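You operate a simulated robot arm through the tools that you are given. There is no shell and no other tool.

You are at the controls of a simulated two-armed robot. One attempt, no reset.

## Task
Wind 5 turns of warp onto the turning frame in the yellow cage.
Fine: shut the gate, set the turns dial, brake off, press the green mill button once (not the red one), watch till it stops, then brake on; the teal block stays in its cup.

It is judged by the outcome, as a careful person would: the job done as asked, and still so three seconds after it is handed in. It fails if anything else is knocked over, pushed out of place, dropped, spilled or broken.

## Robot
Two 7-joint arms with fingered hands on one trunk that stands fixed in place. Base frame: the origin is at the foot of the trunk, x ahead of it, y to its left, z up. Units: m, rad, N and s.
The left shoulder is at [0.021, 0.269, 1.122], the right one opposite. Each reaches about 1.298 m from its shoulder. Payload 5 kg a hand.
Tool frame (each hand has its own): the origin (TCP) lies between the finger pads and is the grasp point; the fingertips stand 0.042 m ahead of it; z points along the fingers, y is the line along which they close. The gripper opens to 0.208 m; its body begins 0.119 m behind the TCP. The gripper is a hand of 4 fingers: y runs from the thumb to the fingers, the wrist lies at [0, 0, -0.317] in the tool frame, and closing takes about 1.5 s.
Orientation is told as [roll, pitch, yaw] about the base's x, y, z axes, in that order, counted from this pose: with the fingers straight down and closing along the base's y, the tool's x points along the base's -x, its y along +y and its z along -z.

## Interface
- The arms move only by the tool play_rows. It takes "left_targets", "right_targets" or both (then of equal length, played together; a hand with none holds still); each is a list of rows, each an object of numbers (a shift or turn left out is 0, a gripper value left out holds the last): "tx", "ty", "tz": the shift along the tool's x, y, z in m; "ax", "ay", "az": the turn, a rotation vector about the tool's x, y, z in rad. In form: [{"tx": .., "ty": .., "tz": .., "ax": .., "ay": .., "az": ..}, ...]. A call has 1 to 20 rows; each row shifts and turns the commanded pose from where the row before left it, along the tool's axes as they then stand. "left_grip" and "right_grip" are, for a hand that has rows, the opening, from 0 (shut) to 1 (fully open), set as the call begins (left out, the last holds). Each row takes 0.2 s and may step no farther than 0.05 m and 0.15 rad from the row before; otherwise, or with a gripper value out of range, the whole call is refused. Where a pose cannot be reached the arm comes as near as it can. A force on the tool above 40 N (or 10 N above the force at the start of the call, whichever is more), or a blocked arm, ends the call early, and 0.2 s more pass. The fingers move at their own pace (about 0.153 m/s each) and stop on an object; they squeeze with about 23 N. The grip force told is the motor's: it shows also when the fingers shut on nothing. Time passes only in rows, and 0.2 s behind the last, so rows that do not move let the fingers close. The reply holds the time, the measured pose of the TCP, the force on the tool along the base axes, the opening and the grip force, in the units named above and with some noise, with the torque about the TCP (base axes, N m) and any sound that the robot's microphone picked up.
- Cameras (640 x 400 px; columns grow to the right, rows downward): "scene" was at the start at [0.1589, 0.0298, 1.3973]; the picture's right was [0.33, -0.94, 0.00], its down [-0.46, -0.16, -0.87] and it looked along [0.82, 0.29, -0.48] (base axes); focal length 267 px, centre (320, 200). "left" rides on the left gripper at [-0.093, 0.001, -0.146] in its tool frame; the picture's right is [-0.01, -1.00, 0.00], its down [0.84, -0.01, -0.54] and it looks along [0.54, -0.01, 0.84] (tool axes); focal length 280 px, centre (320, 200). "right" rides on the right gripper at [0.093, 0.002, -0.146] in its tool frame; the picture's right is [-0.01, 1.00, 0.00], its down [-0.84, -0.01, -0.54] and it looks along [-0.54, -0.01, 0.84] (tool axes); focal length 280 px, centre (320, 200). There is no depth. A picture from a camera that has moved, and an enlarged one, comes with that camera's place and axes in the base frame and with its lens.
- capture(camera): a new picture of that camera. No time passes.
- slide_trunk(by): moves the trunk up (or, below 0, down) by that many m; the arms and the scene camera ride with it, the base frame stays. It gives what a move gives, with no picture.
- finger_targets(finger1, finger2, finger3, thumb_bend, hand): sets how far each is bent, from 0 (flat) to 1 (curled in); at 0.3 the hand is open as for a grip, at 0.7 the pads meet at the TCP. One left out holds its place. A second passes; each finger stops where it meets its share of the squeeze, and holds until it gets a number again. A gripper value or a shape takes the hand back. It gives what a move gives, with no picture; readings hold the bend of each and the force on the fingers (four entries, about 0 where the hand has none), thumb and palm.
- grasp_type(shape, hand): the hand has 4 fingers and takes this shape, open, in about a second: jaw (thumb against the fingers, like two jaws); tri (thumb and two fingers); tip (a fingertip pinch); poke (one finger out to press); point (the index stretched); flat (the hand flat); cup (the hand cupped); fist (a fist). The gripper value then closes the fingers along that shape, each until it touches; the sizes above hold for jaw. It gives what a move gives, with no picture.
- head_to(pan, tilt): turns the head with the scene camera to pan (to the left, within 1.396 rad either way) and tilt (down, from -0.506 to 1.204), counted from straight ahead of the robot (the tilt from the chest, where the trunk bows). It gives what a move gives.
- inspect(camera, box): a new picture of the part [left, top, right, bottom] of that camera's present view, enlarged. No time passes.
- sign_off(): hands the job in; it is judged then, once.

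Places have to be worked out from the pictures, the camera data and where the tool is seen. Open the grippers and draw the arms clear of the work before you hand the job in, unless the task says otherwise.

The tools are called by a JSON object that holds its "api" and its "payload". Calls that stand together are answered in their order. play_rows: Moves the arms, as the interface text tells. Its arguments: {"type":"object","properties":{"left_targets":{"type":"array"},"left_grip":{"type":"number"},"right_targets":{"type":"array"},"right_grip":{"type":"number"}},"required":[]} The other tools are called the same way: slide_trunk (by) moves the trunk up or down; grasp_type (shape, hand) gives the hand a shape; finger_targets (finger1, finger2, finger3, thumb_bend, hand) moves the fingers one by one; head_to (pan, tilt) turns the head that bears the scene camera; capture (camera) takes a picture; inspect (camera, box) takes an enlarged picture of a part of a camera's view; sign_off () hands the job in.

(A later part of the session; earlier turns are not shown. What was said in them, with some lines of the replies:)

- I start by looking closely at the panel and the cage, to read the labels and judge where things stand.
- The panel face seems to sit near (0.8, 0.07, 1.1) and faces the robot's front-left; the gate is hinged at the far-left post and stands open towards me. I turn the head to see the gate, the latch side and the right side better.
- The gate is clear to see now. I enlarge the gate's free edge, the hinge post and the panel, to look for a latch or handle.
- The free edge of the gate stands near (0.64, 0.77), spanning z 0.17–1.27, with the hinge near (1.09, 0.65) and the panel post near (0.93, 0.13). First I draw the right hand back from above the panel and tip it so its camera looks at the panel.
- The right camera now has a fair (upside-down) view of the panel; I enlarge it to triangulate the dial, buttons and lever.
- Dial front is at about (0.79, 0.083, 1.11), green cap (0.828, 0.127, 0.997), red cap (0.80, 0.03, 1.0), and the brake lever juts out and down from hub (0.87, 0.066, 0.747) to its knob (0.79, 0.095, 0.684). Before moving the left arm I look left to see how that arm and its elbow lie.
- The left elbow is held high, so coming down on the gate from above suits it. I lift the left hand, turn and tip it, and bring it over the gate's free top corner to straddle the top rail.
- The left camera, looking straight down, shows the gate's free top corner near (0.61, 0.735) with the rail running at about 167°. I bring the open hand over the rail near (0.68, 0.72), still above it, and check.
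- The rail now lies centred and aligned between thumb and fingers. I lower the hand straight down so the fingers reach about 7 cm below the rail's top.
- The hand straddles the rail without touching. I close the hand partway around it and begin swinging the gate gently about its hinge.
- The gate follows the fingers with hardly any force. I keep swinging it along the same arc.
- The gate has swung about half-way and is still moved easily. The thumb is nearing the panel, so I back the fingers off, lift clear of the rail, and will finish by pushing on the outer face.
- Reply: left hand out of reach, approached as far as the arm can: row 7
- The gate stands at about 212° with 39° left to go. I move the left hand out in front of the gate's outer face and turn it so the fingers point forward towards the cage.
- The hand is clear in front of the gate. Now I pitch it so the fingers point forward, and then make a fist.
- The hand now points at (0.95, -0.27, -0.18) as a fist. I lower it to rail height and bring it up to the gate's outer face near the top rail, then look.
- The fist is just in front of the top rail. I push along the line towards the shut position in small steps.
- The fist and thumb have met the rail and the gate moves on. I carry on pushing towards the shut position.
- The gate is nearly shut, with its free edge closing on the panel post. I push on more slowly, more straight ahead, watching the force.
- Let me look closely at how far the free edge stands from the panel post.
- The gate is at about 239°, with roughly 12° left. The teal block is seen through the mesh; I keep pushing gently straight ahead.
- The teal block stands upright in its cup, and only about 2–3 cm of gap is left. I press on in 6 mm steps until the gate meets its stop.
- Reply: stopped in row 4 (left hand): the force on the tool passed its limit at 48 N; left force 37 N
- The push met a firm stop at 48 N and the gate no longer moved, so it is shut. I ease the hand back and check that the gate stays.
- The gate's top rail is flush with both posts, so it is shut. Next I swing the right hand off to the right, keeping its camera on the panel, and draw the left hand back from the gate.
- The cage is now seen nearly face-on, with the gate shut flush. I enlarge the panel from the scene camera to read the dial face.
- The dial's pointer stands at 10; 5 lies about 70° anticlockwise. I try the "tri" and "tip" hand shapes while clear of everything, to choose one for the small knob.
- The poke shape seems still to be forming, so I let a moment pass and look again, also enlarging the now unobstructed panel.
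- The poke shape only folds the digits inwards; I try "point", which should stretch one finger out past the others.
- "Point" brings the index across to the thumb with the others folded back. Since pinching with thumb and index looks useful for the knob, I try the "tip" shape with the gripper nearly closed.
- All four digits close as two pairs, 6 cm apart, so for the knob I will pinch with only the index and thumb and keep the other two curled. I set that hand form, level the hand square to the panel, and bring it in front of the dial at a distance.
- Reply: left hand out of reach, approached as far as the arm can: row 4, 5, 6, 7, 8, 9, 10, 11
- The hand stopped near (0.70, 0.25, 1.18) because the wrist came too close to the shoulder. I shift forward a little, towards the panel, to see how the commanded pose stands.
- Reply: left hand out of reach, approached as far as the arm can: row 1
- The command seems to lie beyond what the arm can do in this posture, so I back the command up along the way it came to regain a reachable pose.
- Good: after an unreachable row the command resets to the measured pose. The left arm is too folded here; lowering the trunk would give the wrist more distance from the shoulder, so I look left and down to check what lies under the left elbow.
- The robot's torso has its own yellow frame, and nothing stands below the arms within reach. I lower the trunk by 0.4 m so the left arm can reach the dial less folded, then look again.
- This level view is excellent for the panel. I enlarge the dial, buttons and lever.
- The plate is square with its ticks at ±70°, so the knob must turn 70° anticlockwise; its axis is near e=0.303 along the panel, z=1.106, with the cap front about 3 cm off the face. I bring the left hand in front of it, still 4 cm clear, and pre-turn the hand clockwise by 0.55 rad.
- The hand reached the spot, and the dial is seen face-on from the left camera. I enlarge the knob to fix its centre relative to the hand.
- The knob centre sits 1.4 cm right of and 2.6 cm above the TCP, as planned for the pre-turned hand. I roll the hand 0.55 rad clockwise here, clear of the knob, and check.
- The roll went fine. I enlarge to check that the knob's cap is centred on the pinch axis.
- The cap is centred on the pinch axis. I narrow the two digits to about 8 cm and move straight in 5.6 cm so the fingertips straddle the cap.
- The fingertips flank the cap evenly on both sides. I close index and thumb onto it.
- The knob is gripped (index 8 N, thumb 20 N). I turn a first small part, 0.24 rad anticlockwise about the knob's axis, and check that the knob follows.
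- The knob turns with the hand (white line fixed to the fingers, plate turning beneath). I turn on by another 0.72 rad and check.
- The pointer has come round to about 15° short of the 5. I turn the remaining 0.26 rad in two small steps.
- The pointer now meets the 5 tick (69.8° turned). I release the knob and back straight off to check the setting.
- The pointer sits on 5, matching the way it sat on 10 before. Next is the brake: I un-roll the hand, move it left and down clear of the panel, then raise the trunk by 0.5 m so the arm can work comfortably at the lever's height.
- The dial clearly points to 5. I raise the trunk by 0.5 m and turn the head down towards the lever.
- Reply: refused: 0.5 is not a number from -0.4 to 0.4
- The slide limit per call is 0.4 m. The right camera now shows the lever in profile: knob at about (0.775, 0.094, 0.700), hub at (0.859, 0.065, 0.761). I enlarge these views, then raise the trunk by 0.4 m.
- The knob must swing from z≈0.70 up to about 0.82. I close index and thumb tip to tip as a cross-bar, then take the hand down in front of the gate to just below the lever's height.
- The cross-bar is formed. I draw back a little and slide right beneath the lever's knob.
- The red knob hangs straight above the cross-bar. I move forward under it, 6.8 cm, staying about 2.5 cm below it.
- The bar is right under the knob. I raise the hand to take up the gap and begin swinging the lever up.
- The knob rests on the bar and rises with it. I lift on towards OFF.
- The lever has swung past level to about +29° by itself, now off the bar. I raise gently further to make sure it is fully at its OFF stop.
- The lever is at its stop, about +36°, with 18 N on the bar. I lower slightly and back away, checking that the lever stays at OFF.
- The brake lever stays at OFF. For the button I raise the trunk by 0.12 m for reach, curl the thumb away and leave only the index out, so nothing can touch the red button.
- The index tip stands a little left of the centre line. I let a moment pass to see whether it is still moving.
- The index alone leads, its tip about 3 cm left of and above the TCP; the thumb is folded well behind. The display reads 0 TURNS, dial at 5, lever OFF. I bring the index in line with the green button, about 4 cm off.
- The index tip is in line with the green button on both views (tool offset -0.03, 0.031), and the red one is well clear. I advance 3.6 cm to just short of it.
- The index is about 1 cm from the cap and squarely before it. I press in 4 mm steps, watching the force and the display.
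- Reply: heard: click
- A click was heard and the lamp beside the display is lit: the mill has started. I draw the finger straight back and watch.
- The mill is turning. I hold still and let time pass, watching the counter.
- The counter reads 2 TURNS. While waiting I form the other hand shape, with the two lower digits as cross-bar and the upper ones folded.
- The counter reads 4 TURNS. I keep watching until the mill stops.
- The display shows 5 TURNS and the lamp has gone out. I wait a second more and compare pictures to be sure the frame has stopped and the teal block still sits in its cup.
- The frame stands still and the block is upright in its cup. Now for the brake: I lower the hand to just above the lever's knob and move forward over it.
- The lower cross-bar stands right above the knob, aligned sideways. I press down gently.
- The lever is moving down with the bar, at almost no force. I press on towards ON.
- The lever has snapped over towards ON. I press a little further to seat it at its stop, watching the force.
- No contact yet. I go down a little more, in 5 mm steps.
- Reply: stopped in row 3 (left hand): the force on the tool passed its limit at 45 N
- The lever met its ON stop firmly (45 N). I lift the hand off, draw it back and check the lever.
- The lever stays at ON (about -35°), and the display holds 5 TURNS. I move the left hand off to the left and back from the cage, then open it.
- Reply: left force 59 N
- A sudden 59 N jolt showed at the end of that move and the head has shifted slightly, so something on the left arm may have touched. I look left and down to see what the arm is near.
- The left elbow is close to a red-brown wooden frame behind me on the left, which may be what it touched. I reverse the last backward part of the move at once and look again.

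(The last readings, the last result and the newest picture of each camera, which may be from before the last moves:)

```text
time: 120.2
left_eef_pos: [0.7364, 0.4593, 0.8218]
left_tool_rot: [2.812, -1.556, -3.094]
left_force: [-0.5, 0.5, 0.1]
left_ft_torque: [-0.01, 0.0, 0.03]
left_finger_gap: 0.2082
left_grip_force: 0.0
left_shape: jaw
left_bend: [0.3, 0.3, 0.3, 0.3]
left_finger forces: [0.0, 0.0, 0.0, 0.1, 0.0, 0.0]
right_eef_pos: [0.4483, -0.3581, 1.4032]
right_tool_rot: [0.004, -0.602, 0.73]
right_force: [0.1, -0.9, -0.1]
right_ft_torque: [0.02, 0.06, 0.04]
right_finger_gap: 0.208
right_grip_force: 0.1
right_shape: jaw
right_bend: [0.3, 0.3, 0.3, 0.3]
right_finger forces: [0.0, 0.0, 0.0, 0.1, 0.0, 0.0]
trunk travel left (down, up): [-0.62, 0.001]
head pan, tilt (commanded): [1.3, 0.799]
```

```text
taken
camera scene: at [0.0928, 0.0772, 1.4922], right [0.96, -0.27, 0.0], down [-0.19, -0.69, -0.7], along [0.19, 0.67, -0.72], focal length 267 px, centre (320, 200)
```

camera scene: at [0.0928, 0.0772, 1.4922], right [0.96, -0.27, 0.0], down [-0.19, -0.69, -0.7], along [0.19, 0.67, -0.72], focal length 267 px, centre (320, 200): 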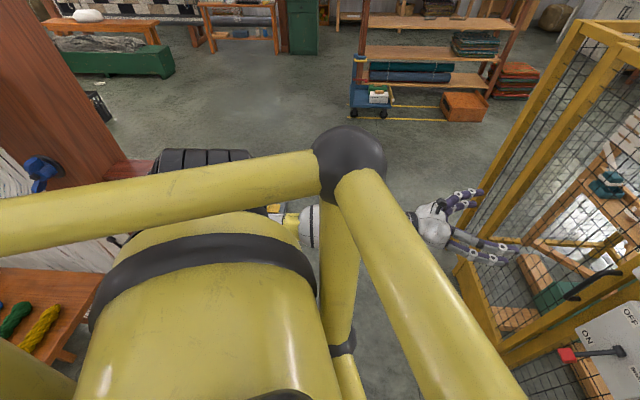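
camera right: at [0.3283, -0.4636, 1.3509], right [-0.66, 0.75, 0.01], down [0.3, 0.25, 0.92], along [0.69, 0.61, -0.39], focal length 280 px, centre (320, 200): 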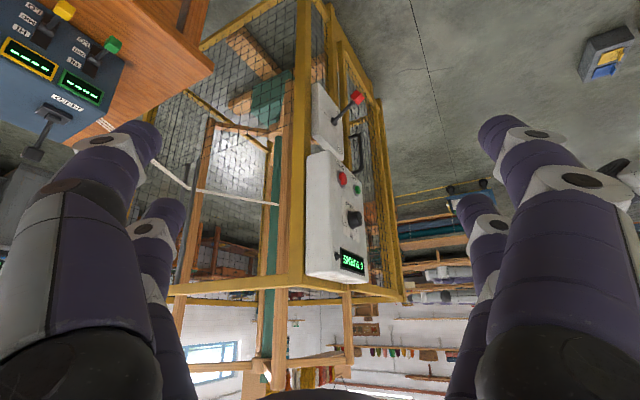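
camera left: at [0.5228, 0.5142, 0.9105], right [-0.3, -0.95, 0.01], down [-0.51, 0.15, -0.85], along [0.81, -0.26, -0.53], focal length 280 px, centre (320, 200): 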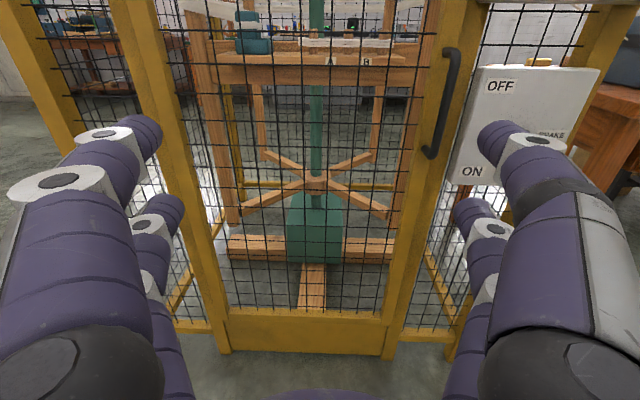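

The body sprang back to its usual place, so the elbow had pressed on something unyielding. I enlarge the area by the elbow and the wooden frame.

{"api": "inspect", "payload": {"camera": "scene", "box": [0, 60, 320, 260]}}

{"api": "inspect", "payload": {"camera": "scene", "box": [80, 110, 240, 210]}}

```text
2.00 times, centred on (160, 160) of scene
camera zoom: at [0.0928, 0.0772, 1.4922], right [0.96, -0.27, 0.0], down [-0.19, -0.69, -0.7], along [0.19, 0.67, -0.72], focal length 534 px, centre (640, 280)
```

zoom: 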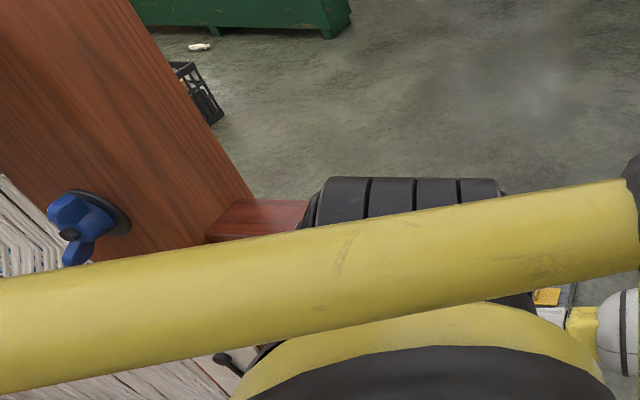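

```text
4.00 times, centred on (160, 160) of scene
camera zoom: at [0.0928, 0.0772, 1.4922], right [0.96, -0.27, 0.0], down [-0.19, -0.69, -0.7], along [0.19, 0.67, -0.72], focal length 1068 px, centre (960, 360)
```

zoom: 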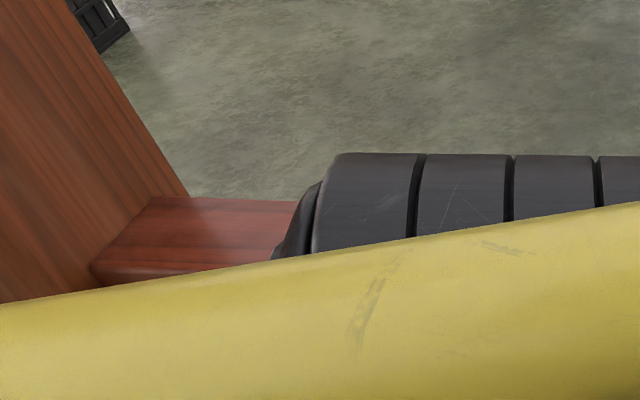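

A large wooden loom stands just behind-left and the elbow had touched its front; the body gave way rather than the loom. I lift the left hand up in front of the gate, which brings the elbow away from the loom.

{"api": "play_rows", "payload": {"left_targets": [{"tx": -0.03, "tz": 0.01}, {"tx": -0.04, "tz": 0.01}, {"tx": -0.045}, {"tx": -0.045}, {"tx": -0.045}, {"tx": -0.045}]}}

{"api": "capture", "payload": {"camera": "scene"}}

```text
time: 121.7
left_eef_pos: [0.7524, 0.4504, 1.0756]
left_tool_rot: [2.745, -1.56, -3.028]
left_force: [-0.5, -0.3, -0.7]
left_ft_torque: [-0.06, -0.1, 0.05]
left_finger_gap: 0.2078
left_grip_force: 0.0
left_shape: jaw
left_bend: [0.3, 0.3, 0.3, 0.3]
left_finger forces: [0.1, 0.1, 0.1, 0.0, 0.0, 0.1]
right_eef_pos: [0.4477, -0.3592, 1.4032]
right_tool_rot: [0.004, -0.601, 0.731]
right_force: [0.1, -0.4, 1.1]
right_ft_torque: [0.02, -0.03, -0.02]
right_finger_gap: 0.208
right_grip_force: 0.0
right_shape: jaw
right_bend: [0.3, 0.3, 0.3, 0.3]
right_finger forces: [0.0, 0.1, 0.0, 0.0, 0.1, 0.0]
trunk travel left (down, up): [-0.62, 0.001]
head pan, tilt (commanded): [1.3, 0.799]
```

```text
taken
camera scene: at [0.0919, 0.0769, 1.4924], right [0.96, -0.27, 0.0], down [-0.19, -0.69, -0.7], along [0.19, 0.67, -0.72], focal length 267 px, centre (320, 200)
```

scene: 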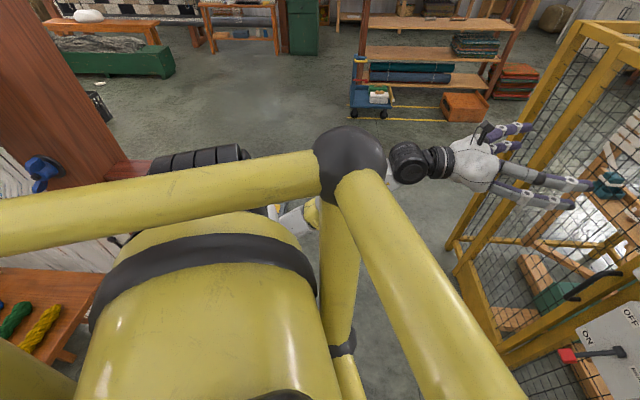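

The elbow is still near the loom's bar in the picture. I keep raising the hand, and bring it a little forward.

{"api": "play_rows", "payload": {"left_targets": [{"tx": -0.04, "tz": 0.005}, {"tx": -0.04, "tz": 0.005}, {"tx": -0.04}, {"tx": -0.04}, {"tx": -0.04}, {"tx": -0.04}, {"tx": -0.04}]}}

{"api": "capture", "payload": {"camera": "scene"}}

{"api": "capture", "payload": {"camera": "left"}}

```text
time: 123.2
left_eef_pos: [0.757, 0.4475, 1.3528]
left_tool_rot: [2.793, -1.558, -3.074]
left_force: [-0.6, -0.1, -1.4]
left_ft_torque: [-0.01, -0.03, 0.11]
left_finger_gap: 0.2079
left_grip_force: 0.1
left_shape: jaw
left_bend: [0.3, 0.3, 0.3, 0.3]
left_finger forces: [0.1, 0.0, 0.0, 0.1, 0.0, 0.1]
right_eef_pos: [0.4487, -0.3595, 1.4018]
right_tool_rot: [0.003, -0.603, 0.729]
right_force: [-1.0, 0.1, 0.7]
right_ft_torque: [0.03, -0.05, -0.01]
right_finger_gap: 0.2075
right_grip_force: 0.1
right_shape: jaw
right_bend: [0.3, 0.3, 0.3, 0.3]
right_finger forces: [0.1, 0.0, 0.0, 0.0, 0.0, 0.0]
trunk travel left (down, up): [-0.62, 0.001]
head pan, tilt (commanded): [1.3, 0.799]
```

```text
taken
camera scene: at [0.0917, 0.0767, 1.4924], right [0.96, -0.27, 0.0], down [-0.19, -0.69, -0.7], along [0.19, 0.67, -0.72], focal length 267 px, centre (320, 200)
```

scene: 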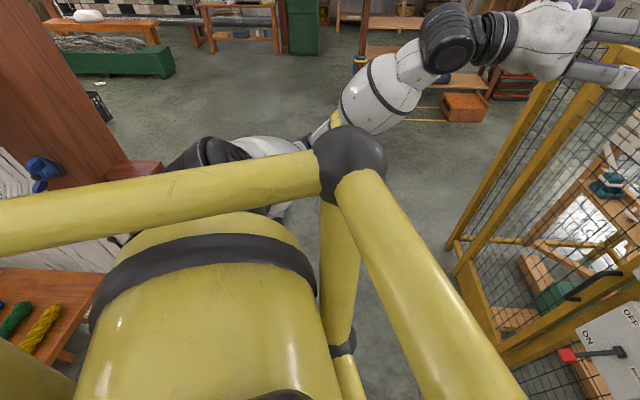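

```text
taken
camera left: at [0.6148, 0.4885, 1.4429], right [-0.28, -0.96, 0.01], down [-0.51, 0.14, -0.85], along [0.81, -0.24, -0.53], focal length 280 px, centre (320, 200)
```

left: 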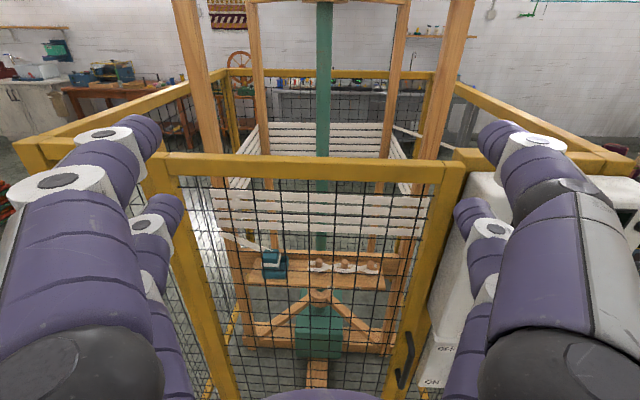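

Elbow and loom are now well apart. I lower the trunk by 0.12 m back to its starting height and take the same view as before the contact, to compare the loom's place.

{"api": "slide_trunk", "payload": {"by": -0.12}}

{"api": "head_to", "payload": {"pan": 1.201, "tilt": 0.901}}

{"api": "capture", "payload": {"camera": "scene"}}

{"api": "head_to", "payload": {"pan": 1.1, "tilt": 0.3}}

{"api": "capture", "payload": {"camera": "scene"}}

```text
time: 124.8
left_eef_pos: [0.7566, 0.4509, 1.2347]
left_tool_rot: [2.771, -1.557, -3.056]
left_force: [0.3, 0.5, 0.2]
left_ft_torque: [-0.01, 0.01, 0.01]
left_finger_gap: 0.208
left_grip_force: 0.0
left_shape: jaw
left_bend: [0.3, 0.3, 0.3, 0.3]
left_finger forces: [0.1, 0.1, 0.1, 0.0, 0.0, 0.0]
right_eef_pos: [0.4478, -0.3589, 1.2839]
right_tool_rot: [0.005, -0.602, 0.727]
right_force: [0.3, -0.7, 0.3]
right_ft_torque: [0.04, -0.04, -0.01]
right_finger_gap: 0.2079
right_grip_force: 0.1
right_shape: jaw
right_bend: [0.3, 0.3, 0.3, 0.3]
right_finger forces: [0.0, 0.0, 0.0, 0.0, 0.1, 0.1]
trunk travel left (down, up): [-0.5, 0.121]
head pan, tilt (commanded): [1.3, 0.799]
```

```text
time: 125.4
left_eef_pos: [0.7572, 0.4511, 1.2326]
left_tool_rot: [2.814, -1.558, -3.096]
left_force: [-0.2, -0.6, -1.3]
left_ft_torque: [0.02, 0.02, 0.04]
left_finger_gap: 0.2079
left_grip_force: 0.0
left_shape: jaw
left_bend: [0.3, 0.3, 0.3, 0.3]
left_finger forces: [0.0, 0.0, 0.0, 0.0, 0.1, 0.0]
right_eef_pos: [0.4472, -0.3584, 1.2827]
right_tool_rot: [0.004, -0.602, 0.728]
right_force: [0.5, 0.6, 0.2]
right_ft_torque: [0.01, -0.01, -0.02]
right_finger_gap: 0.208
right_grip_force: 0.1
right_shape: jaw
right_bend: [0.3, 0.3, 0.3, 0.3]
right_finger forces: [0.0, 0.1, 0.1, 0.0, 0.1, 0.0]
trunk travel left (down, up): [-0.5, 0.121]
head pan, tilt (commanded): [1.201, 0.901]
```

```text
taken
camera scene: at [0.1005, 0.07, 1.3641], right [0.93, -0.36, 0.0], down [-0.28, -0.73, -0.62], along [0.22, 0.58, -0.78], focal length 267 px, centre (320, 200)
```

scene: 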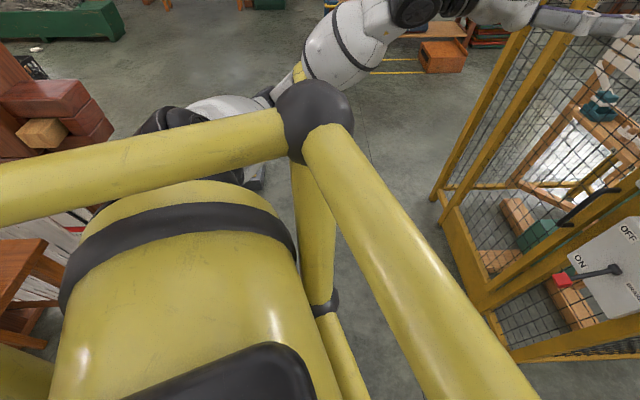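

```text
time: 126.4
left_eef_pos: [0.7571, 0.4512, 1.2327]
left_tool_rot: [2.817, -1.558, -3.098]
left_force: [0.0, -0.6, 0.2]
left_ft_torque: [-0.04, -0.01, -0.01]
left_finger_gap: 0.2079
left_grip_force: 0.1
left_shape: jaw
left_bend: [0.3, 0.3, 0.3, 0.3]
left_finger forces: [0.0, 0.0, 0.1, 0.0, 0.0, 0.0]
right_eef_pos: [0.4478, -0.3579, 1.2824]
right_tool_rot: [0.004, -0.603, 0.729]
right_force: [-0.2, 0.2, 1.0]
right_ft_torque: [-0.01, -0.03, -0.02]
right_finger_gap: 0.2078
right_grip_force: 0.1
right_shape: jaw
right_bend: [0.3, 0.3, 0.3, 0.3]
right_finger forces: [0.0, 0.0, 0.1, 0.0, 0.0, 0.0]
trunk travel left (down, up): [-0.5, 0.121]
head pan, tilt (commanded): [1.1, 0.3]
```

```text
taken
camera scene: at [0.1156, 0.0828, 1.4162], right [0.89, -0.45, 0.0], down [-0.13, -0.26, -0.96], along [0.43, 0.85, -0.3], focal length 267 px, centre (320, 200)
```

scene: 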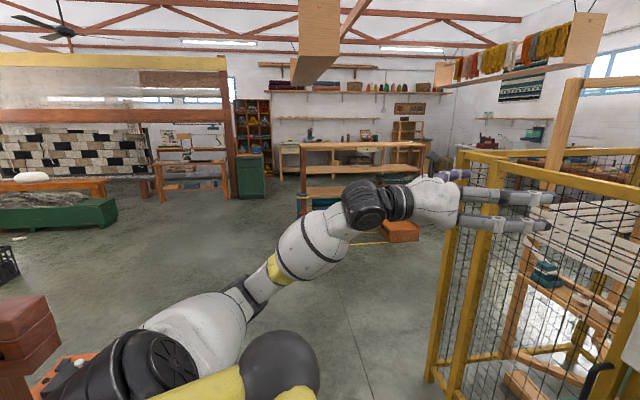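

The loom's blocks stand exactly where they did in the earlier pictures (same pixels in both views), so nothing was moved. I draw the left hand a bit farther from the gate, within a region it passed safely before, and then check the final state.

{"api": "play_rows", "payload": {"left_targets": [{"tx": -0.02, "tz": -0.02}, {"tx": -0.02, "tz": -0.02}, {"tx": -0.02, "tz": -0.02}]}}

{"api": "head_to", "payload": {"pan": 0.5, "tilt": 0.55}}

{"api": "capture", "payload": {"camera": "scene"}}

{"api": "inspect", "payload": {"camera": "scene", "box": [260, 60, 520, 230]}}

{"api": "inspect", "payload": {"camera": "scene", "box": [260, 200, 500, 370]}}

{"api": "capture", "payload": {"camera": "left"}}

```text
time: 127.2
left_eef_pos: [0.6985, 0.4663, 1.2934]
left_tool_rot: [2.796, -1.557, -3.078]
left_force: [0.7, 0.7, -0.8]
left_ft_torque: [0.04, -0.08, 0.02]
left_finger_gap: 0.208
left_grip_force: 0.0
left_shape: jaw
left_bend: [0.3, 0.3, 0.3, 0.3]
left_finger forces: [0.0, 0.0, 0.0, 0.0, 0.0, 0.0]
right_eef_pos: [0.4479, -0.3582, 1.2825]
right_tool_rot: [0.004, -0.603, 0.728]
right_force: [-0.8, -0.1, -0.6]
right_ft_torque: [0.03, -0.05, 0.02]
right_finger_gap: 0.208
right_grip_force: 0.0
right_shape: jaw
right_bend: [0.3, 0.3, 0.3, 0.3]
right_finger forces: [0.0, 0.1, 0.0, 0.0, 0.1, 0.0]
trunk travel left (down, up): [-0.5, 0.121]
head pan, tilt (commanded): [1.1, 0.3]
```

```text
time: 128.2
left_eef_pos: [0.6987, 0.4669, 1.2921]
left_tool_rot: [2.82, -1.557, -3.103]
left_force: [-0.7, -0.3, 0.0]
left_ft_torque: [0.01, 0.04, 0.03]
left_finger_gap: 0.2079
left_grip_force: 0.1
left_shape: jaw
left_bend: [0.3, 0.3, 0.3, 0.3]
left_finger forces: [0.0, 0.0, 0.0, 0.1, 0.0, 0.0]
right_eef_pos: [0.4487, -0.3583, 1.2822]
right_tool_rot: [0.004, -0.602, 0.729]
right_force: [-0.7, 0.3, -0.2]
right_ft_torque: [0.06, 0.01, -0.04]
right_finger_gap: 0.2079
right_grip_force: 0.0
right_shape: jaw
right_bend: [0.3, 0.3, 0.3, 0.3]
right_finger forces: [0.1, 0.1, 0.0, 0.0, 0.0, 0.0]
trunk travel left (down, up): [-0.5, 0.121]
head pan, tilt (commanded): [0.499, 0.55]
```

```text
taken
camera scene: at [0.1519, 0.0427, 1.3934], right [0.48, -0.88, 0.0], down [-0.46, -0.25, -0.85], along [0.75, 0.41, -0.52], focal length 267 px, centre (320, 200)
```

scene: 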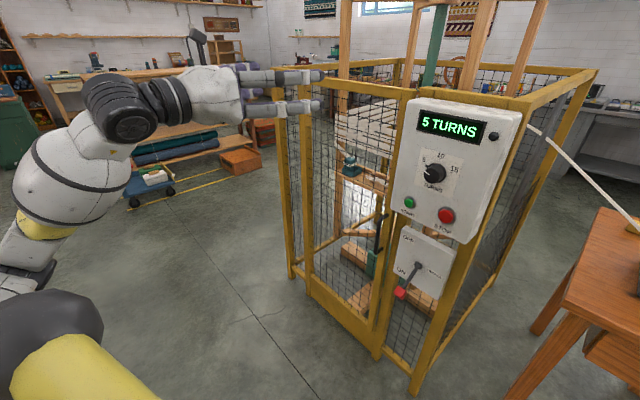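

```text
2.35 times, centred on (390, 145) of scene
camera zoom: at [0.1519, 0.0427, 1.3934], right [0.48, -0.88, 0.0], down [-0.46, -0.25, -0.85], along [0.75, 0.41, -0.52], focal length 628 px, centre (155, 329)
```

zoom: 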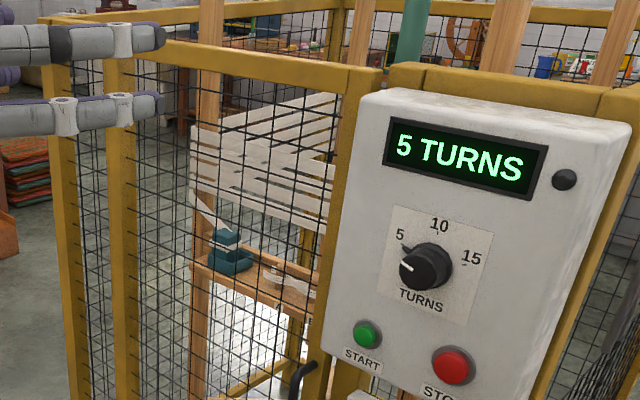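

```text
2.35 times, centred on (380, 285) of scene
camera zoom: at [0.1519, 0.0427, 1.3934], right [0.48, -0.88, 0.0], down [-0.46, -0.25, -0.85], along [0.75, 0.41, -0.52], focal length 628 px, centre (179, 0)
```

zoom: 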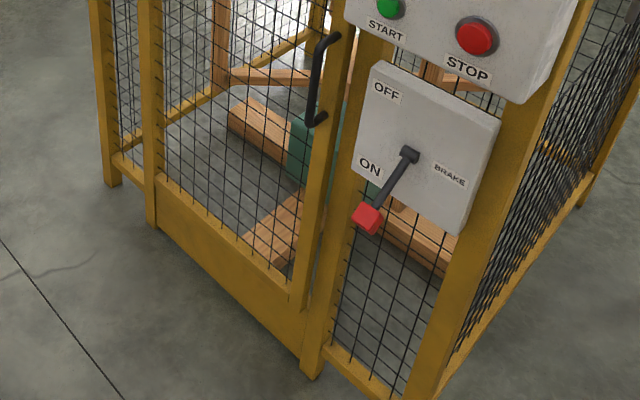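

```text
taken
camera left: at [0.5569, 0.5072, 1.3831], right [-0.28, -0.96, 0.01], down [-0.51, 0.14, -0.85], along [0.81, -0.24, -0.53], focal length 280 px, centre (320, 200)
```

left: 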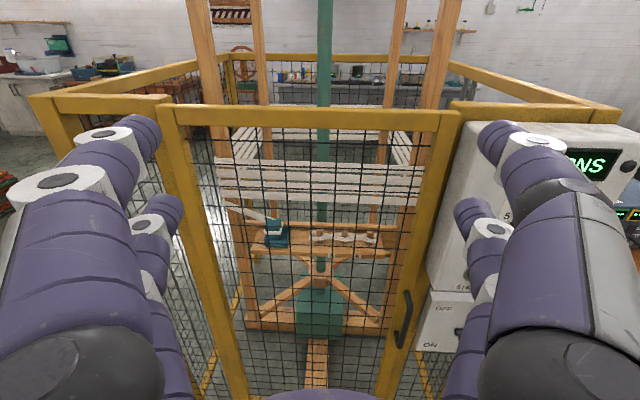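

Gate shut, dial on 5, brake lever at ON, display 5 TURNS, frame still. One last close look at the teal block before handing in.

{"api": "inspect", "payload": {"camera": "scene", "box": [325, 135, 405, 185]}}

{"api": "inspect", "payload": {"camera": "left", "box": [220, 200, 320, 262]}}

```text
8.00 times, centred on (365, 160) of scene
camera zoom: at [0.1519, 0.0427, 1.3934], right [0.48, -0.88, 0.0], down [-0.46, -0.25, -0.85], along [0.75, 0.41, -0.52], focal length 2136 px, centre (-40, 520)
```

zoom: 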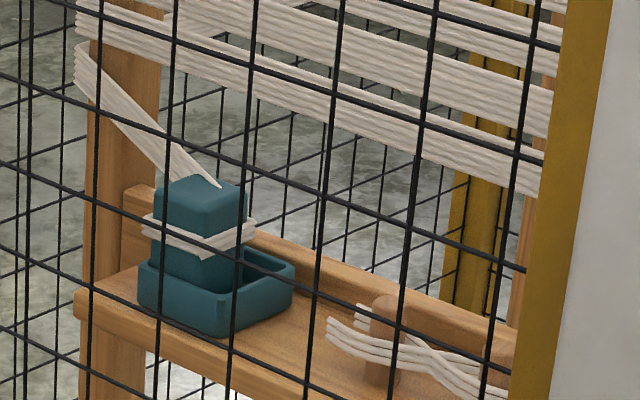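

```text
6.40 times, centred on (270, 231) of left
camera zoom: at [0.5569, 0.5072, 1.3831], right [-0.28, -0.96, 0.01], down [-0.51, 0.14, -0.85], along [0.81, -0.24, -0.53], focal length 1794 px, centre (640, 2)
```

zoom: 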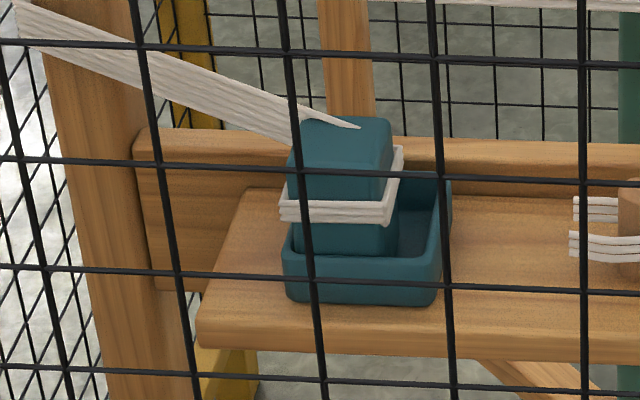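

The teal block sits upright in its cup with the warp wound above it, both hands are open and clear, and everything is at rest. I hand the job in.

{"api": "sign_off", "payload": {}}

```text
The job is handed in.
```

The mill has wound 5 turns. The display shows 5 TURNS, its lamp is out and the frame has stopped.

- **Gate:** shut, pushed until it met a firm stop, and it stayed closed.
- **Dial:** set to 5.
- **Green button:** pressed once (I heard one click); I did not touch the red one.
- **Brake:** turned off for the run, then pushed back to its ON stop, where it stayed.
- **Teal block:** upright in its cup.
- **Hands:** both open and drawn back from the cage.

**One mishap:** while I was drawing the left arm back, its elbow seems to have pressed against the wooden loom behind me, with a jolt of about 59 N. I reversed at once. Compared with pictures taken before the contact, the parts of the loom in view had not moved, but I could not see all of it.
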